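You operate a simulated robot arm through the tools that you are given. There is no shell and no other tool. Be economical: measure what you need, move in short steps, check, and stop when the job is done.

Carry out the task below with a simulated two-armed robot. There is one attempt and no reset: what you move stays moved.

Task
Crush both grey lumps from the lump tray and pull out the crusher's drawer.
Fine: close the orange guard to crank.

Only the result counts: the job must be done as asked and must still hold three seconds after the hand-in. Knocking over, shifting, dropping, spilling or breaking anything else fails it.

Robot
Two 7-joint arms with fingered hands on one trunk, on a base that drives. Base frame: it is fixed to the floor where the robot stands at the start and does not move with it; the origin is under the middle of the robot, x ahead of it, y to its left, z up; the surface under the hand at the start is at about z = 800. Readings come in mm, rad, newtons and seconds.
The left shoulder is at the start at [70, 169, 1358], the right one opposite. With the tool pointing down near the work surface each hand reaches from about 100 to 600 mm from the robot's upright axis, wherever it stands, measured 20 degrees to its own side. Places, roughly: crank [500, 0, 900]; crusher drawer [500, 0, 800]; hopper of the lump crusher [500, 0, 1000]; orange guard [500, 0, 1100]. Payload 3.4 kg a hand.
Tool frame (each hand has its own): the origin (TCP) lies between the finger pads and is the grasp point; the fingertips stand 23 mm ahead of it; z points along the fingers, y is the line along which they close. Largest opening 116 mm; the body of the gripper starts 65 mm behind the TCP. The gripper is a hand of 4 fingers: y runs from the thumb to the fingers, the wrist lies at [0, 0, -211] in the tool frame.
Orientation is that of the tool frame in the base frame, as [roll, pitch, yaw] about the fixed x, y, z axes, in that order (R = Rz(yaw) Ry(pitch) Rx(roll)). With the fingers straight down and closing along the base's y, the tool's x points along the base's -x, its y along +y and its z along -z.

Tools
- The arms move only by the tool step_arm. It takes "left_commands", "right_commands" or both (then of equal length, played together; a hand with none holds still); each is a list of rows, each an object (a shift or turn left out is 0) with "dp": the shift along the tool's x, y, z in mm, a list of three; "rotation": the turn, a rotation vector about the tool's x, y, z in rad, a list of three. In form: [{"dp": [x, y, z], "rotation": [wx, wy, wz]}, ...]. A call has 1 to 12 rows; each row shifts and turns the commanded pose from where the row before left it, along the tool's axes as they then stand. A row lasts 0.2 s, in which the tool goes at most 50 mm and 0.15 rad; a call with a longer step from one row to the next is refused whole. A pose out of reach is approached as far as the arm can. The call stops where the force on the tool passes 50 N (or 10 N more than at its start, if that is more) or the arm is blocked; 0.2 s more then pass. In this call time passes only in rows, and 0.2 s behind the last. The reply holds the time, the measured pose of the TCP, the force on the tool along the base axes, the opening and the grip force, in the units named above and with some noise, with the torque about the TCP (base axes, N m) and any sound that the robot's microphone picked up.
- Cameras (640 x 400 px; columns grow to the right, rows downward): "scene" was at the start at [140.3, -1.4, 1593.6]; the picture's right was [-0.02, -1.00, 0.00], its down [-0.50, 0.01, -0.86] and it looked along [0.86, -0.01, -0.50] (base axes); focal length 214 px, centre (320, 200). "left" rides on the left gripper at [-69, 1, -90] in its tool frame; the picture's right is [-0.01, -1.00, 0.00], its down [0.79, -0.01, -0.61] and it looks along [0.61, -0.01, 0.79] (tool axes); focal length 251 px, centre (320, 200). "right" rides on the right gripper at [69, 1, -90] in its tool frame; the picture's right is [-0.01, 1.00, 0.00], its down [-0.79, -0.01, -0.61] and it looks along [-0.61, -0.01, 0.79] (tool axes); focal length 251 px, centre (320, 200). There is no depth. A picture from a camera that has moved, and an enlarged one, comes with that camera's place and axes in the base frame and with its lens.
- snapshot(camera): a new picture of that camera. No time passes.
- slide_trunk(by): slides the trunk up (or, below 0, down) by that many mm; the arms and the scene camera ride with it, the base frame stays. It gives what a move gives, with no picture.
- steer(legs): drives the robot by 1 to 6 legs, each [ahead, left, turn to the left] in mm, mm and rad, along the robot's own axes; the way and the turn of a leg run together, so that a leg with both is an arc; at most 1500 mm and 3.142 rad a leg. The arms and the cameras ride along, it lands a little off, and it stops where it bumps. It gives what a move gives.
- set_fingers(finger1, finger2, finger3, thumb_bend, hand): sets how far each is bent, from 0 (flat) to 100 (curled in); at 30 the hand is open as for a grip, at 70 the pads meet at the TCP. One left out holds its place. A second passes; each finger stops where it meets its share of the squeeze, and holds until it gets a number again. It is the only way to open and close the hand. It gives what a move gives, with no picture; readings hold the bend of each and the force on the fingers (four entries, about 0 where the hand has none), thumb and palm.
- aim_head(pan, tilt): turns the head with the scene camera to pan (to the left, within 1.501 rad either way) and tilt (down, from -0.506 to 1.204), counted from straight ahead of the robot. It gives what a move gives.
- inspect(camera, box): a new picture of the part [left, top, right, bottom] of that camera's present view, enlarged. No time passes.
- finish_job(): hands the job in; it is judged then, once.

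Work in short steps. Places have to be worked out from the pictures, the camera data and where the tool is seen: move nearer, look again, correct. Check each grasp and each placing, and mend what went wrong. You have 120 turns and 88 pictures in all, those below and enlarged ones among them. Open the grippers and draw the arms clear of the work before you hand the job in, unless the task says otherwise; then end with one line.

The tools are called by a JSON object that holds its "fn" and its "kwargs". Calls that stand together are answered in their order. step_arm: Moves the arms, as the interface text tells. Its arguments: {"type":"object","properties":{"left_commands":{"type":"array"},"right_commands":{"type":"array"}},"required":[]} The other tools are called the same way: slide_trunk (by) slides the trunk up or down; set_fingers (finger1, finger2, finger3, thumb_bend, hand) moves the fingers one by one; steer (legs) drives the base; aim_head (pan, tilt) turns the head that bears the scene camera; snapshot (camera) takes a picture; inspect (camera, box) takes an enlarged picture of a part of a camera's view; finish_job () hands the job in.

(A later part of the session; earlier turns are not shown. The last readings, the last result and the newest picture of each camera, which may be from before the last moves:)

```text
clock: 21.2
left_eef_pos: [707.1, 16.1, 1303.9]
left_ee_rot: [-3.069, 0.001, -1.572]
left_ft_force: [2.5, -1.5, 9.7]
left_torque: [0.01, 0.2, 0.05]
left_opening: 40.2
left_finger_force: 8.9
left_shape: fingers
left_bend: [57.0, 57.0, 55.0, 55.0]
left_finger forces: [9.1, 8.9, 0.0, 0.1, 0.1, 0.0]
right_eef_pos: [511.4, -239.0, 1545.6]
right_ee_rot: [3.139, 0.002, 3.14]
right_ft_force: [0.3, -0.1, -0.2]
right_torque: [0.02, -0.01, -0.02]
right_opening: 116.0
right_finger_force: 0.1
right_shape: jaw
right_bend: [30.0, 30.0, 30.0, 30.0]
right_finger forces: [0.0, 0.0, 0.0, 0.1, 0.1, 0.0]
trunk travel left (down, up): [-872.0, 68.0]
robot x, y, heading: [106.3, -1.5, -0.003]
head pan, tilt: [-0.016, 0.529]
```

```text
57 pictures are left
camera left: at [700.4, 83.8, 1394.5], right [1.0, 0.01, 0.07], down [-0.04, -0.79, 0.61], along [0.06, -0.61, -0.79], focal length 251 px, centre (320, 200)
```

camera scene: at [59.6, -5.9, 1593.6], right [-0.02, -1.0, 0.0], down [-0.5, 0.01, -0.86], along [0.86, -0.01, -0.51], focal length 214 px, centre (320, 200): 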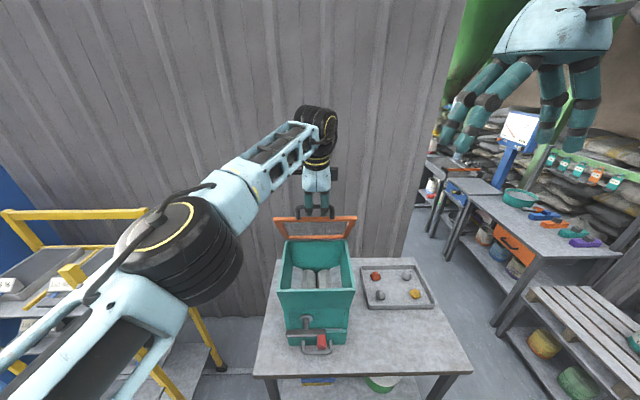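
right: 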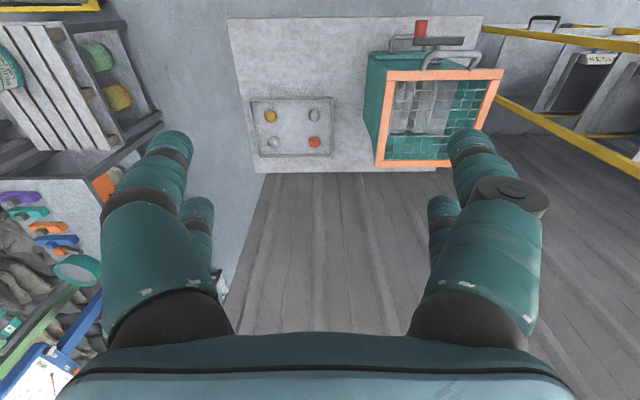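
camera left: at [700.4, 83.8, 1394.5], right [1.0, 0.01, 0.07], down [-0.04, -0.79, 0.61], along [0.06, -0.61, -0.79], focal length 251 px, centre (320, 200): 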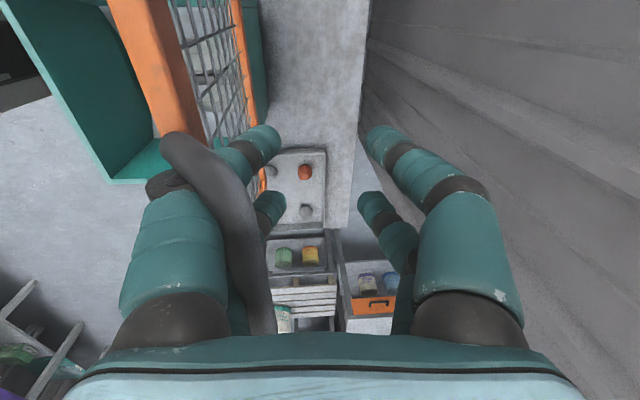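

The open fingers press the bar towards the robot: the bar slipped to the robot side of them, so the hand isn't holding the guard back. Before withdrawing I bring the closed right hand in front of the rim, to guard against the lid falling shut.

{"fn": "set_fingers", "kwargs": {"hand": "right", "finger1": 70, "finger2": 70, "finger3": 70, "thumb_bend": 70}}

{"fn": "step_arm", "kwargs": {"right_commands": [{"dp": [-8, 22, 35]}, {"dp": [-8, 22, 35]}, {"dp": [-8, 22, 35]}, {"dp": [-8, 22, 35]}, {"dp": [-8, 22, 35]}, {"dp": [-8, 22, 35]}, {"dp": [-8, 22, 35]}]}}

{"fn": "snapshot", "kwargs": {"camera": "right"}}

{"fn": "snapshot", "kwargs": {"camera": "scene"}}

```text
clock: 22.2
left_eef_pos: [707.4, 15.3, 1303.8]
left_ee_rot: [-3.068, -0.001, -1.573]
left_ft_force: [3.0, -0.5, 10.6]
left_torque: [-0.02, 0.26, 0.06]
left_opening: 40.2
left_finger_force: 10.1
left_shape: fingers
left_bend: [57.0, 57.0, 55.0, 55.0]
left_finger forces: [9.9, 9.8, 0.0, 0.0, 0.0, 0.0]
right_eef_pos: [511.2, -238.8, 1546.3]
right_ee_rot: [3.14, 0.006, 3.141]
right_ft_force: [0.8, 0.2, 0.0]
right_torque: [0.03, 0.03, -0.02]
right_opening: 1.8
right_finger_force: 0.1
right_shape: fingers
right_bend: [70.0, 70.0, 70.0, 70.0]
right_finger forces: [0.0, 0.1, 0.1, 0.1, 0.0, 0.0]
trunk travel left (down, up): [-872.0, 68.0]
robot x, y, heading: [105.3, -2.8, 0.0]
head pan, tilt: [-0.016, 0.529]
```

```text
clock: 23.8
left_eef_pos: [708.0, 16.1, 1303.1]
left_ee_rot: [-3.068, -0.002, -1.571]
left_ft_force: [3.2, -1.9, 11.8]
left_torque: [0.02, 0.29, 0.03]
left_opening: 40.3
left_finger_force: 10.2
left_shape: fingers
left_bend: [57.0, 57.0, 55.0, 55.0]
left_finger forces: [9.8, 9.9, 0.0, 0.0, 0.1, 0.0]
right_eef_pos: [568.9, -85.3, 1297.6]
right_ee_rot: [3.141, 0.003, 3.139]
right_ft_force: [0.2, 0.9, 0.8]
right_torque: [0.01, 0.02, -0.02]
right_opening: 1.5
right_finger_force: 0.0
right_shape: fingers
right_bend: [70.0, 70.0, 70.0, 70.0]
right_finger forces: [0.0, 0.0, 0.0, 0.1, 0.0, 0.0]
trunk travel left (down, up): [-872.0, 68.0]
robot x, y, heading: [105.5, 2.9, -0.001]
head pan, tilt: [-0.016, 0.529]
```

```text
56 pictures are left
camera right: at [500.1, -83.8, 1387.7], right [0.01, 1.0, 0.0], down [0.79, -0.01, 0.61], along [0.61, -0.01, -0.79], focal length 251 px, centre (320, 200)
```

right: 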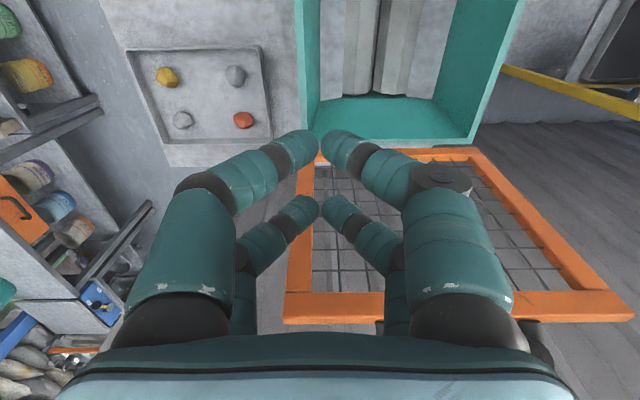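

```text
55 pictures are left
camera scene: at [247.0, -2.1, 1601.8], right [-0.02, -1.0, 0.0], down [-0.5, 0.01, -0.86], along [0.86, -0.01, -0.5], focal length 214 px, centre (320, 200)
```

scene: 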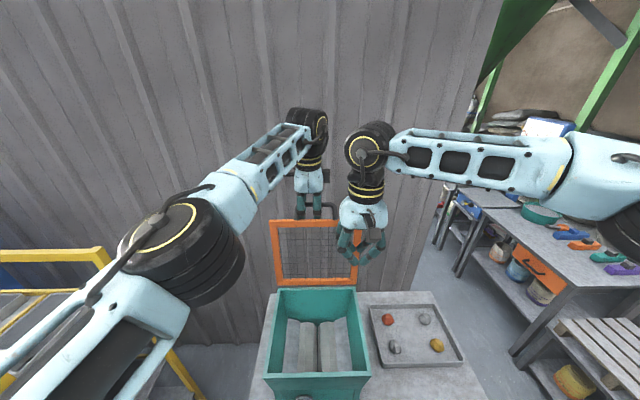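

The right hand is in front of the guard's top rim (rim x≈650, z≈1300). I advance it in small steps to touch.

{"fn": "step_arm", "kwargs": {"right_commands": [{"dp": [-15, 0, 3]}, {"dp": [-15, 0, 3]}, {"dp": [-10, 0, 3]}, {"dp": [-6, 0, 2]}]}}

{"fn": "snapshot", "kwargs": {"camera": "right"}}

```text
clock: 24.8
left_eef_pos: [707.7, 16.3, 1303.6]
left_ee_rot: [-3.067, 0.0, -1.572]
left_ft_force: [2.6, -0.7, 10.9]
left_torque: [0.02, 0.21, 0.05]
left_opening: 40.0
left_finger_force: 9.2
left_shape: fingers
left_bend: [57.0, 57.0, 55.0, 55.0]
left_finger forces: [9.3, 9.7, 0.1, 0.0, 0.0, 0.0]
right_eef_pos: [614.3, -82.7, 1289.2]
right_ee_rot: [3.14, 0.005, 3.139]
right_ft_force: [0.3, -0.1, -0.3]
right_torque: [0.02, 0.02, -0.01]
right_opening: 1.7
right_finger_force: 0.0
right_shape: fingers
right_bend: [70.0, 70.0, 70.0, 70.0]
right_finger forces: [0.0, 0.0, 0.1, 0.1, 0.0, 0.0]
trunk travel left (down, up): [-872.0, 68.0]
robot x, y, heading: [109.3, -2.0, -0.003]
head pan, tilt: [-0.016, 0.529]
```

```text
54 pictures are left
camera right: at [545.3, -83.0, 1378.4], right [0.01, 1.0, 0.0], down [0.79, -0.01, 0.61], along [0.61, -0.01, -0.79], focal length 251 px, centre (320, 200)
```

right: 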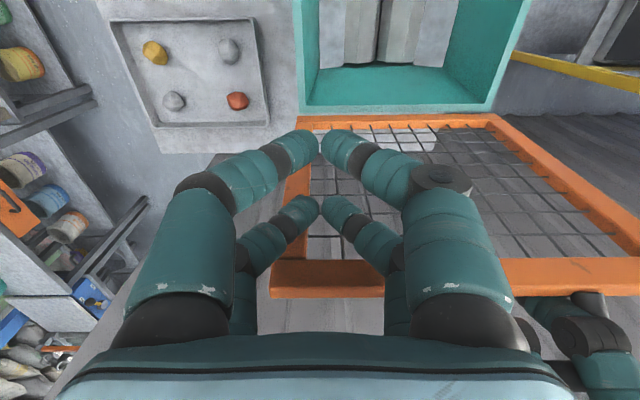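

The right fingers are just before the rim. Now I close the left fingers to unload the bar and check what the guard does.

{"fn": "set_fingers", "kwargs": {"hand": "left", "finger1": 71, "finger2": 71, "finger3": 71, "thumb_bend": 71}}

{"fn": "snapshot", "kwargs": {"camera": "right"}}

{"fn": "snapshot", "kwargs": {"camera": "left"}}

```text
clock: 25.8
left_eef_pos: [708.9, 16.3, 1302.8]
left_ee_rot: [-3.069, -0.001, -1.571]
left_ft_force: [-0.4, 0.2, 0.9]
left_torque: [-0.01, 0.01, -0.02]
left_opening: 0.0
left_finger_force: 0.2
left_shape: fingers
left_bend: [71.0, 71.0, 71.0, 70.0]
left_finger forces: [0.2, 0.1, 0.1, 0.0, 0.1, 0.1]
right_eef_pos: [615.9, -82.8, 1289.2]
right_ee_rot: [3.14, 0.004, 3.141]
right_ft_force: [-0.2, 0.1, -0.5]
right_torque: [0.02, -0.04, -0.01]
right_opening: 1.7
right_finger_force: 0.1
right_shape: fingers
right_bend: [70.0, 70.0, 70.0, 70.0]
right_finger forces: [0.1, 0.1, 0.0, 0.0, 0.0, 0.0]
trunk travel left (down, up): [-872.0, 68.0]
robot x, y, heading: [109.2, -2.0, 0.002]
head pan, tilt: [-0.016, 0.529]
```

```text
53 pictures are left
camera right: at [546.3, -82.6, 1378.1], right [0.01, 1.0, 0.0], down [0.79, -0.01, 0.61], along [0.61, -0.01, -0.79], focal length 251 px, centre (320, 200)
```

right: 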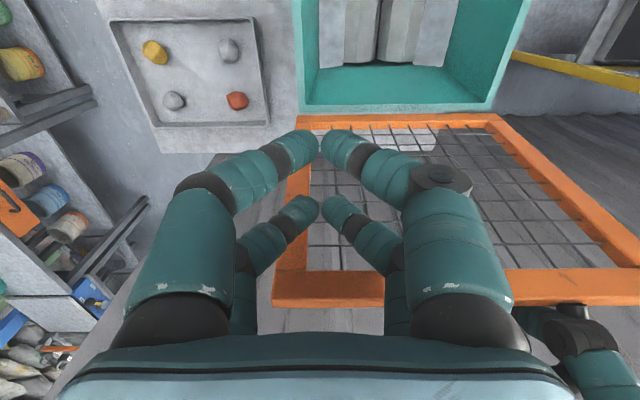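

```text
52 pictures are left
camera left: at [701.4, 84.4, 1393.6], right [1.0, 0.01, 0.07], down [-0.04, -0.79, 0.61], along [0.06, -0.61, -0.79], focal length 251 px, centre (320, 200)
```

left: 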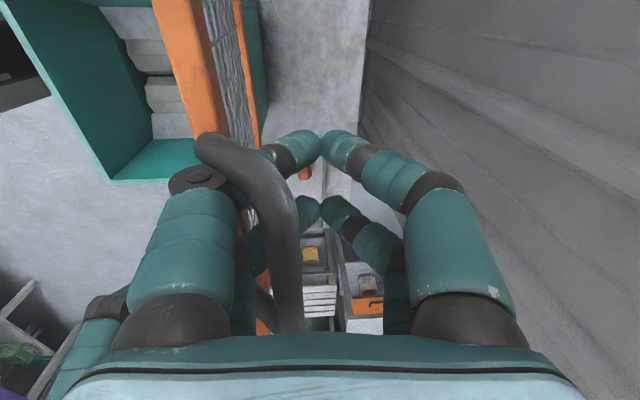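

With the left fingers closed the guard rests by itself at roughly 97° with no force. I raise the trunk in two steps to lift the left fingers clear of the bar, lowering the right hand equally so that it stays as a guard.

{"fn": "slide_trunk", "kwargs": {"by": 30}}

{"fn": "step_arm", "kwargs": {"right_commands": [{"dp": [0, 0, 30]}]}}

{"fn": "slide_trunk", "kwargs": {"by": 36}}

{"fn": "snapshot", "kwargs": {"camera": "left"}}

{"fn": "snapshot", "kwargs": {"camera": "right"}}

```text
clock: 26.6
left_eef_pos: [708.6, 15.7, 1332.8]
left_ee_rot: [-3.069, -0.001, -1.573]
left_ft_force: [-0.4, 0.6, -1.5]
left_torque: [0.01, 0.05, 0.0]
left_opening: 0.3
left_finger_force: 1.1
left_shape: fingers
left_bend: [70.0, 70.0, 71.0, 71.0]
left_finger forces: [0.8, 0.8, 0.6, 0.0, 0.3, 0.0]
right_eef_pos: [614.3, -83.9, 1316.8]
right_ee_rot: [3.141, 0.003, 3.141]
right_ft_force: [-0.2, 0.4, -0.4]
right_torque: [-0.01, -0.01, -0.03]
right_opening: 1.7
right_finger_force: 0.0
right_shape: fingers
right_bend: [70.0, 70.0, 70.0, 70.0]
right_finger forces: [0.1, 0.1, 0.1, 0.1, 0.1, 0.0]
trunk travel left (down, up): [-902.0, 38.0]
robot x, y, heading: [109.0, -1.4, -0.003]
head pan, tilt: [-0.016, 0.529]
```

```text
clock: 26.9
left_eef_pos: [709.1, 16.4, 1332.3]
left_ee_rot: [-3.071, -0.001, -1.573]
left_ft_force: [0.3, 0.2, -1.4]
left_torque: [0.0, 0.0, -0.01]
left_opening: 0.2
left_finger_force: 1.1
left_shape: fingers
left_bend: [70.0, 70.0, 71.0, 71.0]
left_finger forces: [0.7, 0.7, 0.5, 0.0, 0.5, 0.0]
right_eef_pos: [615.8, -83.7, 1287.7]
right_ee_rot: [3.139, 0.002, 3.139]
right_ft_force: [0.0, 0.0, 0.3]
right_torque: [-0.03, -0.03, 0.02]
right_opening: 1.6
right_finger_force: 0.0
right_shape: fingers
right_bend: [70.0, 70.0, 70.0, 70.0]
right_finger forces: [0.1, 0.1, 0.0, 0.0, 0.0, 0.1]
trunk travel left (down, up): [-902.0, 38.0]
robot x, y, heading: [107.8, -3.5, -0.005]
head pan, tilt: [-0.016, 0.529]
```

```text
clock: 27.8
left_eef_pos: [707.4, 16.6, 1370.3]
left_ee_rot: [-3.068, -0.002, -1.573]
left_ft_force: [0.0, 0.9, 0.2]
left_torque: [0.0, 0.01, 0.02]
left_opening: 0.0
left_finger_force: 0.1
left_shape: fingers
left_bend: [71.0, 71.0, 71.0, 71.0]
left_finger forces: [0.0, 0.0, 0.1, 0.0, 0.0, 0.0]
right_eef_pos: [613.5, -83.3, 1324.3]
right_ee_rot: [3.14, 0.005, 3.139]
right_ft_force: [-1.0, 0.6, -0.2]
right_torque: [0.0, -0.01, -0.01]
right_opening: 1.7
right_finger_force: 0.0
right_shape: fingers
right_bend: [70.0, 70.0, 70.0, 70.0]
right_finger forces: [0.0, 0.1, 0.0, 0.0, 0.0, 0.1]
trunk travel left (down, up): [-938.0, 2.0]
robot x, y, heading: [106.9, -0.8, -0.001]
head pan, tilt: [-0.016, 0.529]
```

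```text
51 pictures are left
camera left: at [700.4, 84.4, 1460.4], right [1.0, 0.01, 0.07], down [-0.04, -0.79, 0.61], along [0.06, -0.61, -0.79], focal length 251 px, centre (320, 200)
```

left: 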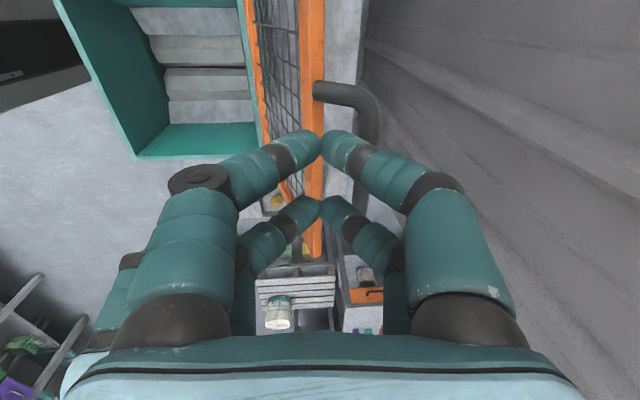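

```text
50 pictures are left
camera right: at [545.2, -83.3, 1413.8], right [0.01, 1.0, 0.0], down [0.79, -0.01, 0.61], along [0.61, -0.01, -0.79], focal length 251 px, centre (320, 200)
```

right: 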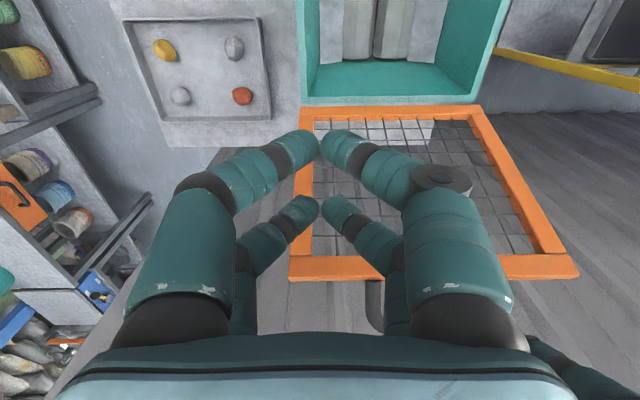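

The left hand is free and the guard has leaned back further and rests open. I withdraw both hands from the guard.

{"fn": "step_arm", "kwargs": {"left_commands": [{"dp": [-20, 30, -2]}, {"dp": [-24, 30, 0]}, {"dp": [-24, 30, 0]}, {"dp": [-24, 30, 0]}, {"dp": [-24, 30, 0]}, {"dp": [-24, 30, 0]}, {"dp": [-24, 30, 0]}, {"dp": [-24, 30, 0]}, {"dp": [-24, 30, 0]}], "right_commands": [{"dp": [20, 0, 0]}, {"dp": [20, -15, 0]}, {"dp": [0, -30, 0]}, {"dp": [0, -30, 0]}, {"dp": [0, -30, 0]}, {"dp": [0, -30, 0]}, {"dp": [0, -20, 0]}, {"dp": [0, -20, 0]}, {"dp": [0, 0, 0]}]}}

{"fn": "snapshot", "kwargs": {"camera": "scene"}}

```text
clock: 29.8
left_eef_pos: [434.5, 231.2, 1353.3]
left_ee_rot: [-3.069, -0.002, -1.572]
left_ft_force: [-0.2, 0.1, 0.0]
left_torque: [-0.01, -0.02, -0.01]
left_opening: 0.0
left_finger_force: 0.1
left_shape: fingers
left_bend: [71.0, 71.0, 71.0, 71.0]
left_finger forces: [0.0, 0.0, 0.0, 0.1, 0.0, 0.1]
right_eef_pos: [571.9, -257.8, 1325.4]
right_ee_rot: [-3.14, 0.003, 3.139]
right_ft_force: [0.1, 0.4, -0.2]
right_torque: [-0.01, -0.01, 0.0]
right_opening: 1.7
right_finger_force: 0.0
right_shape: fingers
right_bend: [70.0, 70.0, 70.0, 70.0]
right_finger forces: [0.1, 0.0, 0.0, 0.0, 0.1, 0.1]
trunk travel left (down, up): [-938.0, 2.0]
robot x, y, heading: [105.8, -1.0, 0.002]
head pan, tilt: [-0.016, 0.529]
```

```text
49 pictures are left
camera scene: at [244.1, -0.1, 1667.9], right [-0.02, -1.0, 0.0], down [-0.5, 0.01, -0.86], along [0.86, -0.02, -0.5], focal length 214 px, centre (320, 200)
```

scene: 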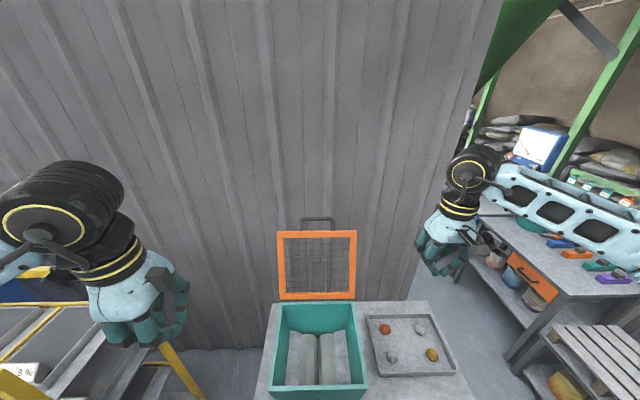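

The guard stays open. The near grey lump is at (616,-261). I move the left arm out, open the right hand and lower the trunk 250 mm.

{"fn": "step_arm", "kwargs": {"left_commands": [{"dp": [-30, 15, 0]}, {"dp": [-30, 15, 0]}, {"dp": [-30, 10, 0]}]}}

{"fn": "set_fingers", "kwargs": {"hand": "right", "finger1": 30, "finger2": 30, "finger3": 30, "thumb_bend": 30}}

{"fn": "slide_trunk", "kwargs": {"by": -250}}

{"fn": "step_arm", "kwargs": {"right_commands": [{"dp": [-11, 0, 35]}, {"dp": [-11, 0, 40]}, {"dp": [-11, 0, 40]}, {"dp": [-11, 0, 40]}]}}

{"fn": "snapshot", "kwargs": {"camera": "right"}}

```text
clock: 30.6
left_eef_pos: [393.1, 321.1, 1348.9]
left_ee_rot: [-3.069, 0.001, -1.575]
left_ft_force: [0.0, -0.2, 0.0]
left_torque: [0.0, -0.02, 0.01]
left_opening: 0.0
left_finger_force: 0.0
left_shape: fingers
left_bend: [71.0, 71.0, 71.0, 71.0]
left_finger forces: [0.0, 0.0, 0.1, 0.0, 0.1, 0.0]
right_eef_pos: [570.9, -258.0, 1325.2]
right_ee_rot: [3.141, 0.006, 3.14]
right_ft_force: [0.2, 0.1, -0.3]
right_torque: [0.0, -0.01, -0.03]
right_opening: 1.6
right_finger_force: 0.1
right_shape: fingers
right_bend: [70.0, 70.0, 70.0, 70.0]
right_finger forces: [0.1, 0.0, 0.0, 0.1, 0.1, 0.1]
trunk travel left (down, up): [-938.0, 2.0]
robot x, y, heading: [108.2, 0.8, -0.003]
head pan, tilt: [-0.016, 0.529]
```

```text
clock: 31.6
left_eef_pos: [396.0, 321.1, 1349.6]
left_ee_rot: [-3.07, 0.0, -1.574]
left_ft_force: [0.1, -0.6, 0.2]
left_torque: [-0.01, 0.01, -0.01]
left_opening: 0.1
left_finger_force: 0.1
left_shape: fingers
left_bend: [71.0, 71.0, 71.0, 71.0]
left_finger forces: [0.0, 0.1, 0.0, 0.0, 0.0, 0.0]
right_eef_pos: [575.8, -258.3, 1324.2]
right_ee_rot: [3.139, 0.003, 3.139]
right_ft_force: [-0.2, 0.2, 0.2]
right_torque: [0.01, -0.01, 0.0]
right_opening: 116.8
right_finger_force: 0.0
right_shape: fingers
right_bend: [30.0, 30.0, 30.0, 30.0]
right_finger forces: [0.0, 0.0, 0.0, 0.0, 0.1, 0.0]
trunk travel left (down, up): [-938.0, 2.0]
robot x, y, heading: [108.5, 1.4, -0.003]
head pan, tilt: [-0.016, 0.529]
```

```text
clock: 34.1
left_eef_pos: [396.1, 320.0, 1099.4]
left_ee_rot: [-3.07, -0.001, -1.572]
left_ft_force: [0.5, 0.1, 0.2]
left_torque: [-0.03, -0.02, 0.0]
left_opening: 0.0
left_finger_force: 0.1
left_shape: fingers
left_bend: [71.0, 71.0, 71.0, 71.0]
left_finger forces: [0.0, 0.0, 0.1, 0.1, 0.1, 0.0]
right_eef_pos: [574.7, -258.5, 1073.6]
right_ee_rot: [3.14, 0.004, 3.14]
right_ft_force: [0.1, 0.0, 0.0]
right_torque: [0.0, 0.01, -0.01]
right_opening: 116.6
right_finger_force: 0.1
right_shape: fingers
right_bend: [30.0, 30.0, 30.0, 30.0]
right_finger forces: [0.1, 0.0, 0.1, 0.1, 0.0, 0.1]
trunk travel left (down, up): [-688.0, 252.0]
robot x, y, heading: [110.3, -0.8, -0.003]
head pan, tilt: [-0.016, 0.529]
```

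```text
clock: 35.1
left_eef_pos: [397.4, 320.9, 1099.9]
left_ee_rot: [-3.071, 0.0, -1.571]
left_ft_force: [-0.5, 0.3, 0.6]
left_torque: [0.01, 0.0, 0.0]
left_opening: 0.0
left_finger_force: 0.0
left_shape: fingers
left_bend: [71.0, 71.0, 71.0, 71.0]
left_finger forces: [0.0, 0.1, 0.0, 0.1, 0.0, 0.0]
right_eef_pos: [618.0, -261.8, 919.4]
right_ee_rot: [3.14, 0.003, 3.139]
right_ft_force: [-0.6, -0.9, 0.1]
right_torque: [0.02, 0.0, 0.0]
right_opening: 116.8
right_finger_force: 0.2
right_shape: fingers
right_bend: [30.0, 30.0, 30.0, 30.0]
right_finger forces: [0.0, 0.0, 0.1, 0.0, 0.1, 0.0]
trunk travel left (down, up): [-688.0, 252.0]
robot x, y, heading: [107.9, -1.8, -0.008]
head pan, tilt: [-0.016, 0.529]
```

```text
48 pictures are left
camera right: at [549.6, -260.1, 1009.5], right [0.01, 1.0, 0.0], down [0.79, -0.01, 0.61], along [0.61, -0.01, -0.79], focal length 251 px, centre (320, 200)
```

right: 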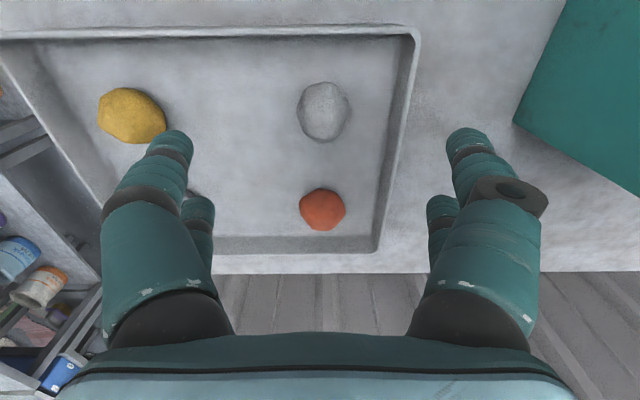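

The near grey lump is at about (612,-259), 37 mm wide; the tray wall is 55 mm away so I pre-close the hand to ≈60 mm, centre, and descend.

{"fn": "set_fingers", "kwargs": {"hand": "right", "finger1": 48, "finger2": 48, "finger3": 48, "thumb_bend": 48}}

{"fn": "step_arm", "kwargs": {"right_commands": [{"dp": [3, 1, 30]}, {"dp": [2, 1, 30]}]}}

{"fn": "snapshot", "kwargs": {"camera": "right"}}

```text
clock: 36.1
left_eef_pos: [396.0, 320.0, 1099.7]
left_ee_rot: [-3.071, 0.001, -1.572]
left_ft_force: [-0.2, 0.2, -0.3]
left_torque: [0.03, 0.04, 0.02]
left_opening: 0.0
left_finger_force: 0.0
left_shape: fingers
left_bend: [71.0, 71.0, 71.0, 71.0]
left_finger forces: [0.0, 0.0, 0.0, 0.0, 0.0, 0.0]
right_eef_pos: [617.4, -261.2, 921.0]
right_ee_rot: [3.139, 0.002, 3.14]
right_ft_force: [0.0, -0.1, -0.1]
right_torque: [-0.03, -0.01, 0.0]
right_opening: 65.0
right_finger_force: 0.1
right_shape: fingers
right_bend: [48.0, 48.0, 48.0, 48.0]
right_finger forces: [0.1, 0.0, 0.0, 0.1, 0.0, 0.0]
trunk travel left (down, up): [-688.0, 252.0]
robot x, y, heading: [109.3, 2.5, -0.004]
head pan, tilt: [-0.016, 0.529]
```

```text
clock: 36.7
left_eef_pos: [396.0, 320.4, 1099.6]
left_ee_rot: [-3.071, 0.0, -1.572]
left_ft_force: [0.6, 0.7, -0.6]
left_torque: [0.02, 0.03, 0.0]
left_opening: 0.1
left_finger_force: 0.0
left_shape: fingers
left_bend: [71.0, 71.0, 71.0, 71.0]
left_finger forces: [0.0, 0.0, 0.0, 0.1, 0.0, 0.0]
right_eef_pos: [612.7, -257.2, 859.1]
right_ee_rot: [3.141, 0.006, 3.14]
right_ft_force: [-0.5, -0.7, -0.1]
right_torque: [-0.03, -0.04, -0.05]
right_opening: 64.8
right_finger_force: 0.0
right_shape: fingers
right_bend: [48.0, 48.0, 48.0, 48.0]
right_finger forces: [0.0, 0.0, 0.1, 0.0, 0.0, 0.1]
trunk travel left (down, up): [-688.0, 252.0]
robot x, y, heading: [108.4, 1.0, 0.002]
head pan, tilt: [-0.016, 0.529]
```

```text
47 pictures are left
camera right: at [543.9, -256.6, 949.0], right [0.01, 1.0, 0.0], down [0.79, -0.01, 0.61], along [0.61, -0.01, -0.79], focal length 251 px, centre (320, 200)
```

right: 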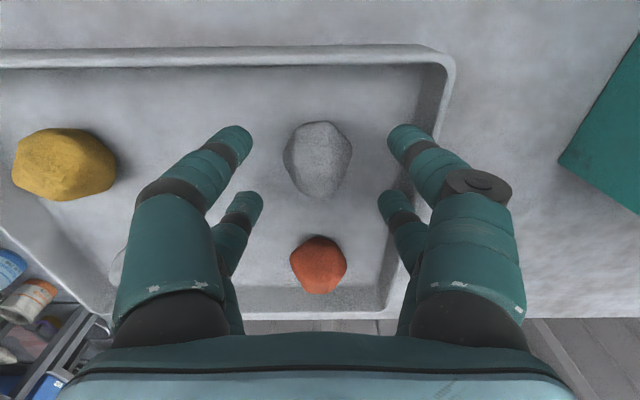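

Well centred. I descend the last 27 mm and close on the lump.

{"fn": "step_arm", "kwargs": {"right_commands": [{"dp": [0, -1, 14]}, {"dp": [0, 0, 13]}]}}

{"fn": "set_fingers", "kwargs": {"hand": "right", "finger1": 70, "finger2": 70, "finger3": 70, "thumb_bend": 70}}

{"fn": "snapshot", "kwargs": {"camera": "right"}}

```text
clock: 37.3
left_eef_pos: [395.6, 321.6, 1099.8]
left_ee_rot: [-3.069, -0.002, -1.572]
left_ft_force: [0.2, 0.0, 0.9]
left_torque: [0.0, -0.03, 0.01]
left_opening: 0.2
left_finger_force: 0.0
left_shape: fingers
left_bend: [71.0, 71.0, 71.0, 71.0]
left_finger forces: [0.1, 0.1, 0.0, 0.1, 0.1, 0.0]
right_eef_pos: [613.1, -256.9, 836.1]
right_ee_rot: [3.141, 0.009, 3.139]
right_ft_force: [2.7, -0.7, 11.4]
right_torque: [0.0, 0.18, 0.04]
right_opening: 65.3
right_finger_force: 5.3
right_shape: fingers
right_bend: [48.0, 48.0, 48.0, 48.0]
right_finger forces: [5.9, 0.0, 0.1, 0.0, 4.7, 0.0]
trunk travel left (down, up): [-688.0, 252.0]
robot x, y, heading: [105.9, 0.1, 0.003]
head pan, tilt: [-0.016, 0.529]
```

```text
clock: 38.3
left_eef_pos: [395.0, 320.5, 1099.4]
left_ee_rot: [-3.068, -0.002, -1.572]
left_ft_force: [-0.9, 0.0, 0.1]
left_torque: [0.0, -0.01, 0.03]
left_opening: 0.0
left_finger_force: 0.0
left_shape: fingers
left_bend: [71.0, 71.0, 71.0, 71.0]
left_finger forces: [0.0, 0.1, 0.0, 0.0, 0.0, 0.0]
right_eef_pos: [613.1, -257.1, 833.5]
right_ee_rot: [3.14, 0.005, 3.14]
right_ft_force: [-1.3, 3.1, 7.0]
right_torque: [0.25, 0.17, -0.04]
right_opening: 19.9
right_finger_force: 11.8
right_shape: fingers
right_bend: [65.0, 66.0, 66.0, 65.0]
right_finger forces: [12.3, 3.5, 2.9, 0.0, 5.3, 0.1]
trunk travel left (down, up): [-688.0, 252.0]
robot x, y, heading: [110.3, 2.0, -0.004]
head pan, tilt: [-0.016, 0.529]
```

```text
46 pictures are left
camera right: at [543.9, -255.5, 922.9], right [0.01, 1.0, 0.0], down [0.79, -0.01, 0.61], along [0.61, -0.01, -0.79], focal length 251 px, centre (320, 200)
```

right: 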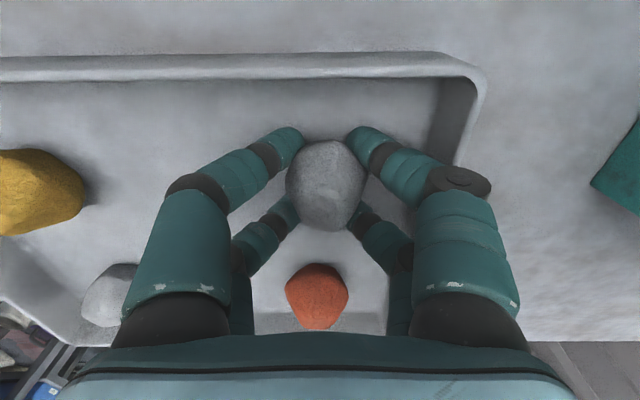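

Lump held between the pads (squeeze ≈12 N). I lift it slowly and check.

{"fn": "step_arm", "kwargs": {"right_commands": [{"dp": [0, 0, -15]}, {"dp": [0, 0, -25]}, {"dp": [0, 0, -30]}]}}

{"fn": "snapshot", "kwargs": {"camera": "right"}}

```text
clock: 39.1
left_eef_pos: [396.7, 320.7, 1099.8]
left_ee_rot: [-3.07, 0.0, -1.571]
left_ft_force: [0.9, 0.0, -0.1]
left_torque: [-0.02, -0.01, 0.0]
left_opening: 0.0
left_finger_force: 0.0
left_shape: fingers
left_bend: [71.0, 71.0, 71.0, 71.0]
left_finger forces: [0.0, 0.0, 0.0, 0.0, 0.1, 0.0]
right_eef_pos: [613.2, -257.8, 901.6]
right_ee_rot: [3.14, 0.002, 3.14]
right_ft_force: [-0.2, -0.4, -0.8]
right_torque: [0.0, 0.02, 0.02]
right_opening: 19.0
right_finger_force: 9.0
right_shape: fingers
right_bend: [64.0, 66.0, 66.0, 65.0]
right_finger forces: [5.7, 3.9, 3.3, 0.0, 5.6, 0.0]
trunk travel left (down, up): [-688.0, 252.0]
robot x, y, heading: [104.0, -0.6, -0.001]
head pan, tilt: [-0.016, 0.529]
```

```text
45 pictures are left
camera right: at [544.1, -256.4, 991.9], right [0.01, 1.0, 0.0], down [0.79, -0.01, 0.61], along [0.61, -0.01, -0.79], focal length 251 px, centre (320, 200)
```

right: 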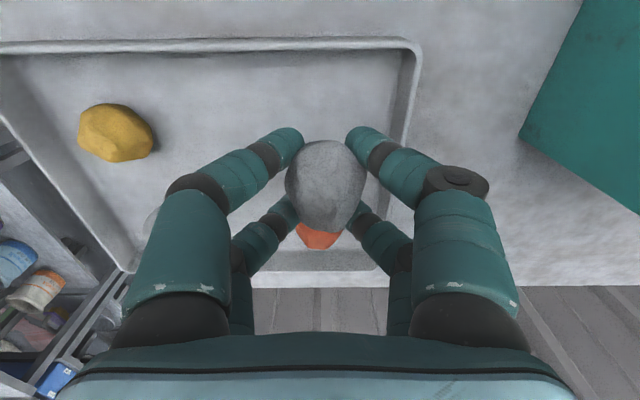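

Lump lifted. I raise the trunk 260 mm and carry it over the hopper (target x≈540, y≈0).

{"fn": "slide_trunk", "kwargs": {"by": 252}}

{"fn": "step_arm", "kwargs": {"right_commands": [{"dp": [10, 20, -10]}, {"dp": [10, 25, 0]}, {"dp": [10, 30, 0]}, {"dp": [10, 30, 0]}, {"dp": [10, 30, 0]}, {"dp": [10, 30, 0]}, {"dp": [10, 30, 0]}, {"dp": [5, 30, 0]}, {"dp": [0, 30, 0]}]}}

{"fn": "snapshot", "kwargs": {"camera": "right"}}

{"fn": "snapshot", "kwargs": {"camera": "scene"}}

```text
clock: 41.7
left_eef_pos: [397.6, 321.1, 1350.3]
left_ee_rot: [-3.069, 0.0, -1.574]
left_ft_force: [-0.1, -0.6, 0.0]
left_torque: [0.02, 0.02, 0.04]
left_opening: 0.0
left_finger_force: 0.2
left_shape: fingers
left_bend: [71.0, 71.0, 71.0, 71.0]
left_finger forces: [0.1, 0.0, 0.0, 0.0, 0.0, 0.0]
right_eef_pos: [612.2, -257.0, 1154.0]
right_ee_rot: [3.14, 0.002, 3.139]
right_ft_force: [0.0, -0.1, -0.4]
right_torque: [-0.02, -0.05, 0.02]
right_opening: 19.3
right_finger_force: 9.7
right_shape: fingers
right_bend: [64.0, 66.0, 66.0, 65.0]
right_finger forces: [5.7, 3.8, 3.3, 0.0, 5.6, 0.1]
trunk travel left (down, up): [-940.0, 0.0]
robot x, y, heading: [111.0, -3.6, 0.0]
head pan, tilt: [-0.016, 0.529]
```

```text
clock: 43.7
left_eef_pos: [397.5, 321.4, 1350.6]
left_ee_rot: [-3.069, -0.002, -1.572]
left_ft_force: [0.1, 0.3, 0.4]
left_torque: [-0.01, 0.03, 0.02]
left_opening: 0.0
left_finger_force: 0.0
left_shape: fingers
left_bend: [71.0, 71.0, 71.0, 71.0]
left_finger forces: [0.0, 0.0, 0.1, 0.0, 0.1, 0.0]
right_eef_pos: [539.0, -0.4, 1164.8]
right_ee_rot: [-3.14, 0.003, 3.14]
right_ft_force: [0.5, -0.1, 0.4]
right_torque: [0.01, 0.0, -0.01]
right_opening: 18.7
right_finger_force: 9.4
right_shape: fingers
right_bend: [64.0, 66.0, 66.0, 65.0]
right_finger forces: [5.9, 4.2, 3.5, 0.0, 5.6, 0.1]
trunk travel left (down, up): [-940.0, 0.0]
robot x, y, heading: [109.5, 0.1, 0.002]
head pan, tilt: [-0.016, 0.529]
```

```text
44 pictures are left
camera right: at [469.9, 0.0, 1254.4], right [0.01, 1.0, 0.0], down [0.79, -0.01, 0.61], along [0.61, -0.01, -0.79], focal length 251 px, centre (320, 200)
```

right: 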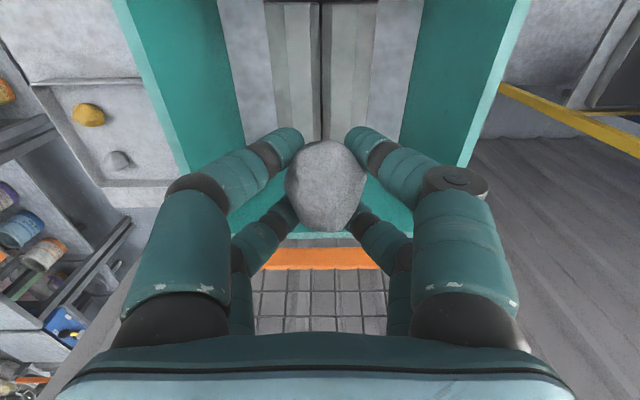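

```text
43 pictures are left
camera scene: at [247.6, 0.4, 1669.2], right [-0.02, -1.0, 0.0], down [-0.5, 0.01, -0.86], along [0.86, -0.02, -0.5], focal length 214 px, centre (320, 200)
```

scene: 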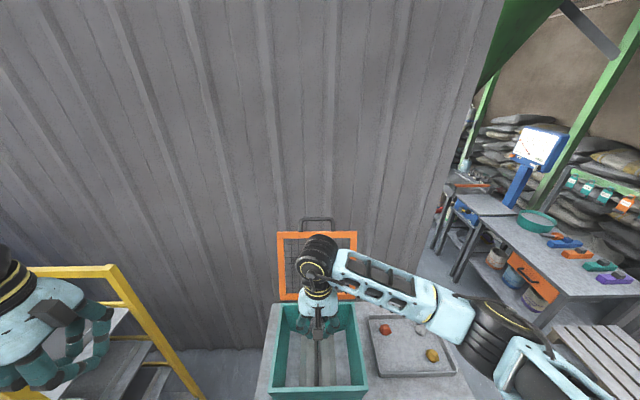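

The lump is over the hopper's jaws. I lower 85 mm into the hopper and release.

{"fn": "step_arm", "kwargs": {"right_commands": [{"dp": [5, 0, 30]}, {"dp": [5, 0, 30]}, {"dp": [0, 0, 25]}]}}

{"fn": "set_fingers", "kwargs": {"hand": "right", "finger1": 48, "finger2": 48, "finger3": 48, "thumb_bend": 48}}

{"fn": "snapshot", "kwargs": {"camera": "right"}}

```text
clock: 44.5
left_eef_pos: [396.0, 320.7, 1350.2]
left_ee_rot: [-3.069, -0.002, -1.572]
left_ft_force: [0.4, 0.0, 1.0]
left_torque: [0.01, 0.0, -0.02]
left_opening: 0.1
left_finger_force: 0.1
left_shape: fingers
left_bend: [71.0, 71.0, 71.0, 71.0]
left_finger forces: [0.0, 0.0, 0.0, 0.0, 0.0, 0.0]
right_eef_pos: [527.0, -1.2, 1078.3]
right_ee_rot: [-3.139, 0.004, 3.139]
right_ft_force: [-0.2, -0.5, -0.6]
right_torque: [0.0, -0.02, 0.0]
right_opening: 18.8
right_finger_force: 9.5
right_shape: fingers
right_bend: [64.0, 67.0, 66.0, 65.0]
right_finger forces: [5.9, 4.3, 3.4, 0.0, 5.4, 0.1]
trunk travel left (down, up): [-940.0, 0.0]
robot x, y, heading: [103.5, -1.2, 0.0]
head pan, tilt: [-0.016, 0.529]
```

```text
clock: 45.5
left_eef_pos: [396.2, 320.2, 1352.3]
left_ee_rot: [-3.071, 0.0, -1.572]
left_ft_force: [0.7, 0.1, 0.1]
left_torque: [0.01, -0.03, 0.0]
left_opening: 0.0
left_finger_force: 0.0
left_shape: fingers
left_bend: [71.0, 71.0, 71.0, 71.0]
left_finger forces: [0.1, 0.0, 0.0, 0.0, 0.0, 0.0]
right_eef_pos: [525.8, -1.5, 1078.5]
right_ee_rot: [3.141, 0.003, 3.141]
right_ft_force: [-0.6, 0.2, -0.3]
right_torque: [-0.02, 0.04, -0.03]
right_opening: 63.3
right_finger_force: 0.1
right_shape: fingers
right_bend: [48.0, 48.0, 48.0, 48.0]
right_finger forces: [0.0, 0.0, 0.0, 0.0, 0.0, 0.0]
trunk travel left (down, up): [-940.0, 0.0]
robot x, y, heading: [107.3, 1.5, -0.002]
head pan, tilt: [-0.016, 0.529]
```

```text
42 pictures are left
camera right: at [457.3, -0.3, 1168.2], right [0.01, 1.0, 0.0], down [0.79, -0.01, 0.61], along [0.61, -0.01, -0.79], focal length 251 px, centre (320, 200)
```

right: 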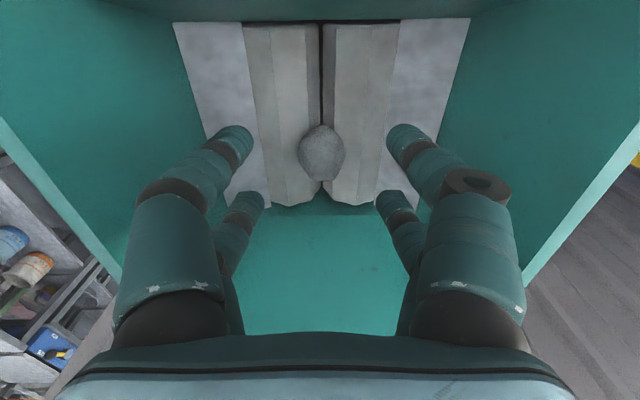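

The lump lies in the jaws. I lift out, swing right, and draw the left arm further back and out before driving right.

{"fn": "step_arm", "kwargs": {"right_commands": [{"dp": [0, 0, -30]}, {"dp": [0, 0, -35]}, {"dp": [0, 0, -30]}, {"dp": [-10, -35, 0]}, {"dp": [-10, -35, 0]}, {"dp": [-10, -35, 0]}, {"dp": [-10, -35, 0]}, {"dp": [-10, -35, 0]}, {"dp": [-10, -35, 0]}, {"dp": [-10, -35, 0]}], "left_commands": [{"dp": [-5, 10, 0]}, {"dp": [-5, 10, 0]}, {"dp": [-5, 10, 0]}, {"dp": [-5, 10, 0]}, {"dp": [-5, 10, 0]}, {"dp": [-5, 10, 0]}, {"dp": [-5, 10, 0]}, {"dp": [-5, 10, 0]}, {"dp": [0, 0, 0]}, {"dp": [0, 0, 0]}]}}

{"fn": "steer", "kwargs": {"legs": [[0, -160, 0]]}}

{"fn": "slide_trunk", "kwargs": {"by": -250}}

{"fn": "snapshot", "kwargs": {"camera": "right"}}

```text
clock: 47.7
left_eef_pos: [330.7, 369.0, 1359.5]
left_ee_rot: [-3.069, -0.001, -1.572]
left_ft_force: [-0.3, 0.2, -0.4]
left_torque: [0.01, -0.02, -0.01]
left_opening: 0.0
left_finger_force: 0.0
left_shape: fingers
left_bend: [71.0, 71.0, 71.0, 71.0]
left_finger forces: [0.0, 0.1, 0.0, 0.0, 0.0, 0.0]
left hand out of reach, approached as far as the arm can: row 4, 5, 6, 7
right_eef_pos: [598.6, -247.9, 1173.4]
right_ee_rot: [3.14, 0.004, 3.138]
right_ft_force: [0.6, -0.2, -0.1]
right_torque: [0.02, 0.03, 0.0]
right_opening: 63.7
right_finger_force: 0.0
right_shape: fingers
right_bend: [48.0, 48.0, 48.0, 48.0]
right_finger forces: [0.0, 0.1, 0.0, 0.0, 0.0, 0.0]
trunk travel left (down, up): [-940.0, 0.0]
robot x, y, heading: [108.3, -2.1, -0.007]
head pan, tilt: [-0.016, 0.529]
```

```text
clock: 49.2
left_eef_pos: [331.9, 211.6, 1357.1]
left_ee_rot: [-3.069, -0.005, -1.574]
left_ft_force: [0.4, 0.3, 0.3]
left_torque: [-0.02, 0.0, -0.04]
left_opening: 0.0
left_finger_force: 0.1
left_shape: fingers
left_bend: [71.0, 71.0, 71.0, 71.0]
left_finger forces: [0.0, 0.0, 0.0, 0.0, 0.0, 0.1]
right_eef_pos: [597.7, -404.9, 1174.0]
right_ee_rot: [-3.14, 0.003, 3.14]
right_ft_force: [-0.5, -0.1, -0.3]
right_torque: [0.03, 0.0, -0.03]
right_opening: 63.7
right_finger_force: 0.0
right_shape: fingers
right_bend: [48.0, 48.0, 48.0, 48.0]
right_finger forces: [0.0, 0.0, 0.0, 0.0, 0.0, 0.1]
trunk travel left (down, up): [-940.0, 0.0]
robot x, y, heading: [104.2, -163.7, -0.008]
head pan, tilt: [-0.016, 0.529]
```

```text
clock: 51.7
left_eef_pos: [330.6, 207.8, 1107.4]
left_ee_rot: [-3.07, -0.003, -1.573]
left_ft_force: [0.1, -0.3, 0.0]
left_torque: [0.03, 0.02, 0.01]
left_opening: 0.0
left_finger_force: 0.0
left_shape: fingers
left_bend: [71.0, 71.0, 71.0, 71.0]
left_finger forces: [0.0, 0.0, 0.0, 0.1, 0.0, 0.0]
right_eef_pos: [596.7, -409.6, 924.5]
right_ee_rot: [3.139, 0.002, 3.137]
right_ft_force: [0.8, 1.1, -0.1]
right_torque: [-0.02, 0.02, -0.02]
right_opening: 63.7
right_finger_force: 0.0
right_shape: fingers
right_bend: [48.0, 48.0, 48.0, 48.0]
right_finger forces: [0.0, 0.0, 0.1, 0.0, 0.0, 0.0]
trunk travel left (down, up): [-690.0, 250.0]
robot x, y, heading: [105.1, -160.3, -0.007]
head pan, tilt: [-0.016, 0.529]
```

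```text
41 pictures are left
camera right: at [528.5, -408.1, 1013.3], right [0.01, 1.0, 0.0], down [0.79, -0.01, 0.61], along [0.61, -0.01, -0.79], focal length 251 px, centre (320, 200)
```

right: 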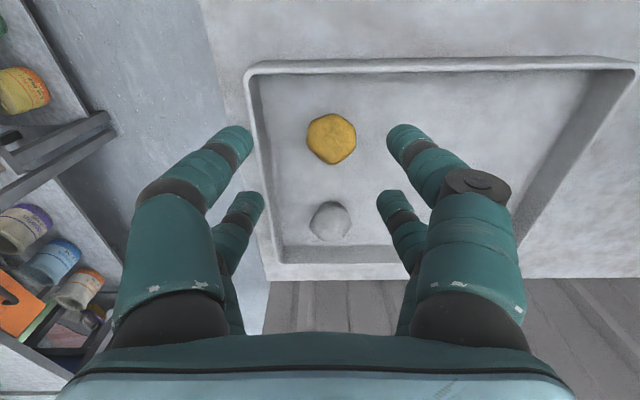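

The far grey lump is at about (705,-400). I move over it at z≈862 and check centring.

{"fn": "step_arm", "kwargs": {"right_commands": [{"dp": [-36, 3, 15]}, {"dp": [-36, 3, 15]}, {"dp": [-36, 3, 30]}]}}

{"fn": "snapshot", "kwargs": {"camera": "right"}}

```text
clock: 52.5
left_eef_pos: [332.2, 210.3, 1107.7]
left_ee_rot: [-3.072, -0.004, -1.575]
left_ft_force: [-0.6, 0.3, 0.2]
left_torque: [0.01, 0.0, -0.01]
left_opening: 0.0
left_finger_force: 0.1
left_shape: fingers
left_bend: [71.0, 71.0, 71.0, 71.0]
left_finger forces: [0.1, 0.0, 0.0, 0.1, 0.0, 0.0]
right_eef_pos: [707.9, -399.8, 863.1]
right_ee_rot: [3.141, 0.005, 3.141]
right_ft_force: [-1.0, 0.2, -0.1]
right_torque: [0.02, 0.02, 0.02]
right_opening: 63.7
right_finger_force: 0.1
right_shape: fingers
right_bend: [48.0, 48.0, 48.0, 48.0]
right_finger forces: [0.0, 0.0, 0.1, 0.0, 0.0, 0.0]
trunk travel left (down, up): [-690.0, 250.0]
robot x, y, heading: [108.0, -162.2, -0.005]
head pan, tilt: [-0.016, 0.529]
```

```text
40 pictures are left
camera right: at [639.3, -398.2, 954.3], right [0.01, 1.0, 0.0], down [0.79, -0.01, 0.61], along [0.61, -0.01, -0.79], focal length 251 px, centre (320, 200)
```

right: 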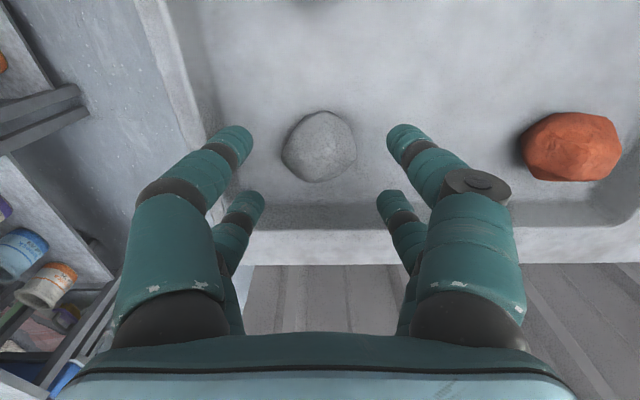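

Nearly centred. I shift 4 mm back, descend 29 mm, and close.

{"fn": "step_arm", "kwargs": {"right_commands": [{"dp": [4, 0, 15]}, {"dp": [0, 0, 13]}]}}

{"fn": "set_fingers", "kwargs": {"hand": "right", "finger1": 70, "finger2": 70, "finger3": 70, "thumb_bend": 70}}

{"fn": "step_arm", "kwargs": {"right_commands": [{"dp": [0, 0, -15]}, {"dp": [0, 0, -25]}, {"dp": [0, 0, -30]}]}}

{"fn": "snapshot", "kwargs": {"camera": "right"}}

```text
clock: 53.1
left_eef_pos: [330.8, 208.8, 1107.5]
left_ee_rot: [-3.073, -0.002, -1.575]
left_ft_force: [0.2, 0.6, 0.2]
left_torque: [-0.01, 0.05, 0.03]
left_opening: 0.2
left_finger_force: 0.1
left_shape: fingers
left_bend: [71.0, 71.0, 71.0, 71.0]
left_finger forces: [0.1, 0.0, 0.0, 0.0, 0.0, 0.0]
right_eef_pos: [702.7, -401.5, 836.5]
right_ee_rot: [-3.141, 0.002, 3.137]
right_ft_force: [-0.1, 0.0, -0.3]
right_torque: [0.01, 0.0, -0.01]
right_opening: 63.5
right_finger_force: 0.1
right_shape: fingers
right_bend: [48.0, 48.0, 48.0, 48.0]
right_finger forces: [0.0, 0.0, 0.1, 0.1, 0.0, 0.1]
trunk travel left (down, up): [-690.0, 250.0]
robot x, y, heading: [106.2, -161.8, -0.004]
head pan, tilt: [-0.016, 0.529]
```

```text
clock: 54.1
left_eef_pos: [330.6, 209.7, 1107.1]
left_ee_rot: [-3.072, -0.002, -1.574]
left_ft_force: [0.2, 0.4, -0.6]
left_torque: [-0.01, -0.01, 0.02]
left_opening: 0.0
left_finger_force: 0.0
left_shape: fingers
left_bend: [71.0, 71.0, 71.0, 71.0]
left_finger forces: [0.1, 0.1, 0.1, 0.0, 0.1, 0.1]
right_eef_pos: [702.4, -400.5, 836.0]
right_ee_rot: [3.14, 0.004, 3.139]
right_ft_force: [-0.7, 0.9, -1.5]
right_torque: [0.04, -0.02, 0.03]
right_opening: 14.7
right_finger_force: 8.5
right_shape: fingers
right_bend: [64.0, 65.0, 63.0, 67.0]
right_finger forces: [4.8, 3.4, 5.5, 0.0, 2.9, 0.0]
trunk travel left (down, up): [-690.0, 250.0]
robot x, y, heading: [104.3, -168.0, -0.002]
head pan, tilt: [-0.016, 0.529]
```

```text
clock: 54.9
left_eef_pos: [330.4, 208.8, 1106.8]
left_ee_rot: [-3.07, -0.002, -1.574]
left_ft_force: [-0.3, -0.2, 0.0]
left_torque: [-0.03, 0.01, 0.03]
left_opening: 0.3
left_finger_force: 0.1
left_shape: fingers
left_bend: [71.0, 71.0, 71.0, 71.0]
left_finger forces: [0.0, 0.0, 0.0, 0.0, 0.0, 0.0]
right_eef_pos: [702.4, -400.7, 905.7]
right_ee_rot: [3.139, 0.004, 3.141]
right_ft_force: [0.0, 0.2, -0.8]
right_torque: [-0.01, 0.01, 0.04]
right_opening: 14.3
right_finger_force: 9.1
right_shape: fingers
right_bend: [64.0, 65.0, 63.0, 67.0]
right_finger forces: [4.9, 3.8, 5.4, 0.0, 2.9, 0.0]
trunk travel left (down, up): [-690.0, 250.0]
robot x, y, heading: [105.1, -159.4, 0.001]
head pan, tilt: [-0.016, 0.529]
```

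```text
39 pictures are left
camera right: at [633.2, -399.7, 995.6], right [0.01, 1.0, 0.0], down [0.79, -0.01, 0.61], along [0.61, -0.01, -0.79], focal length 251 px, centre (320, 200)
```

right: 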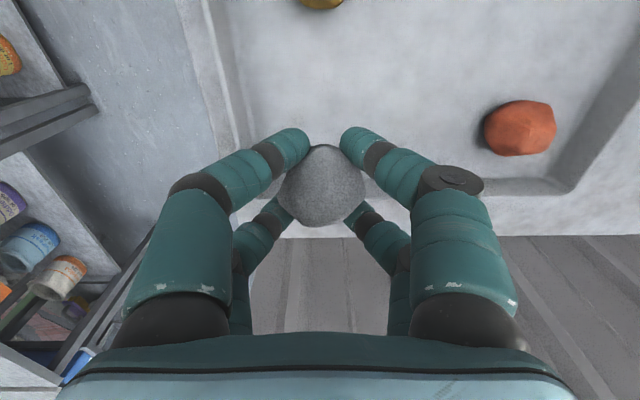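

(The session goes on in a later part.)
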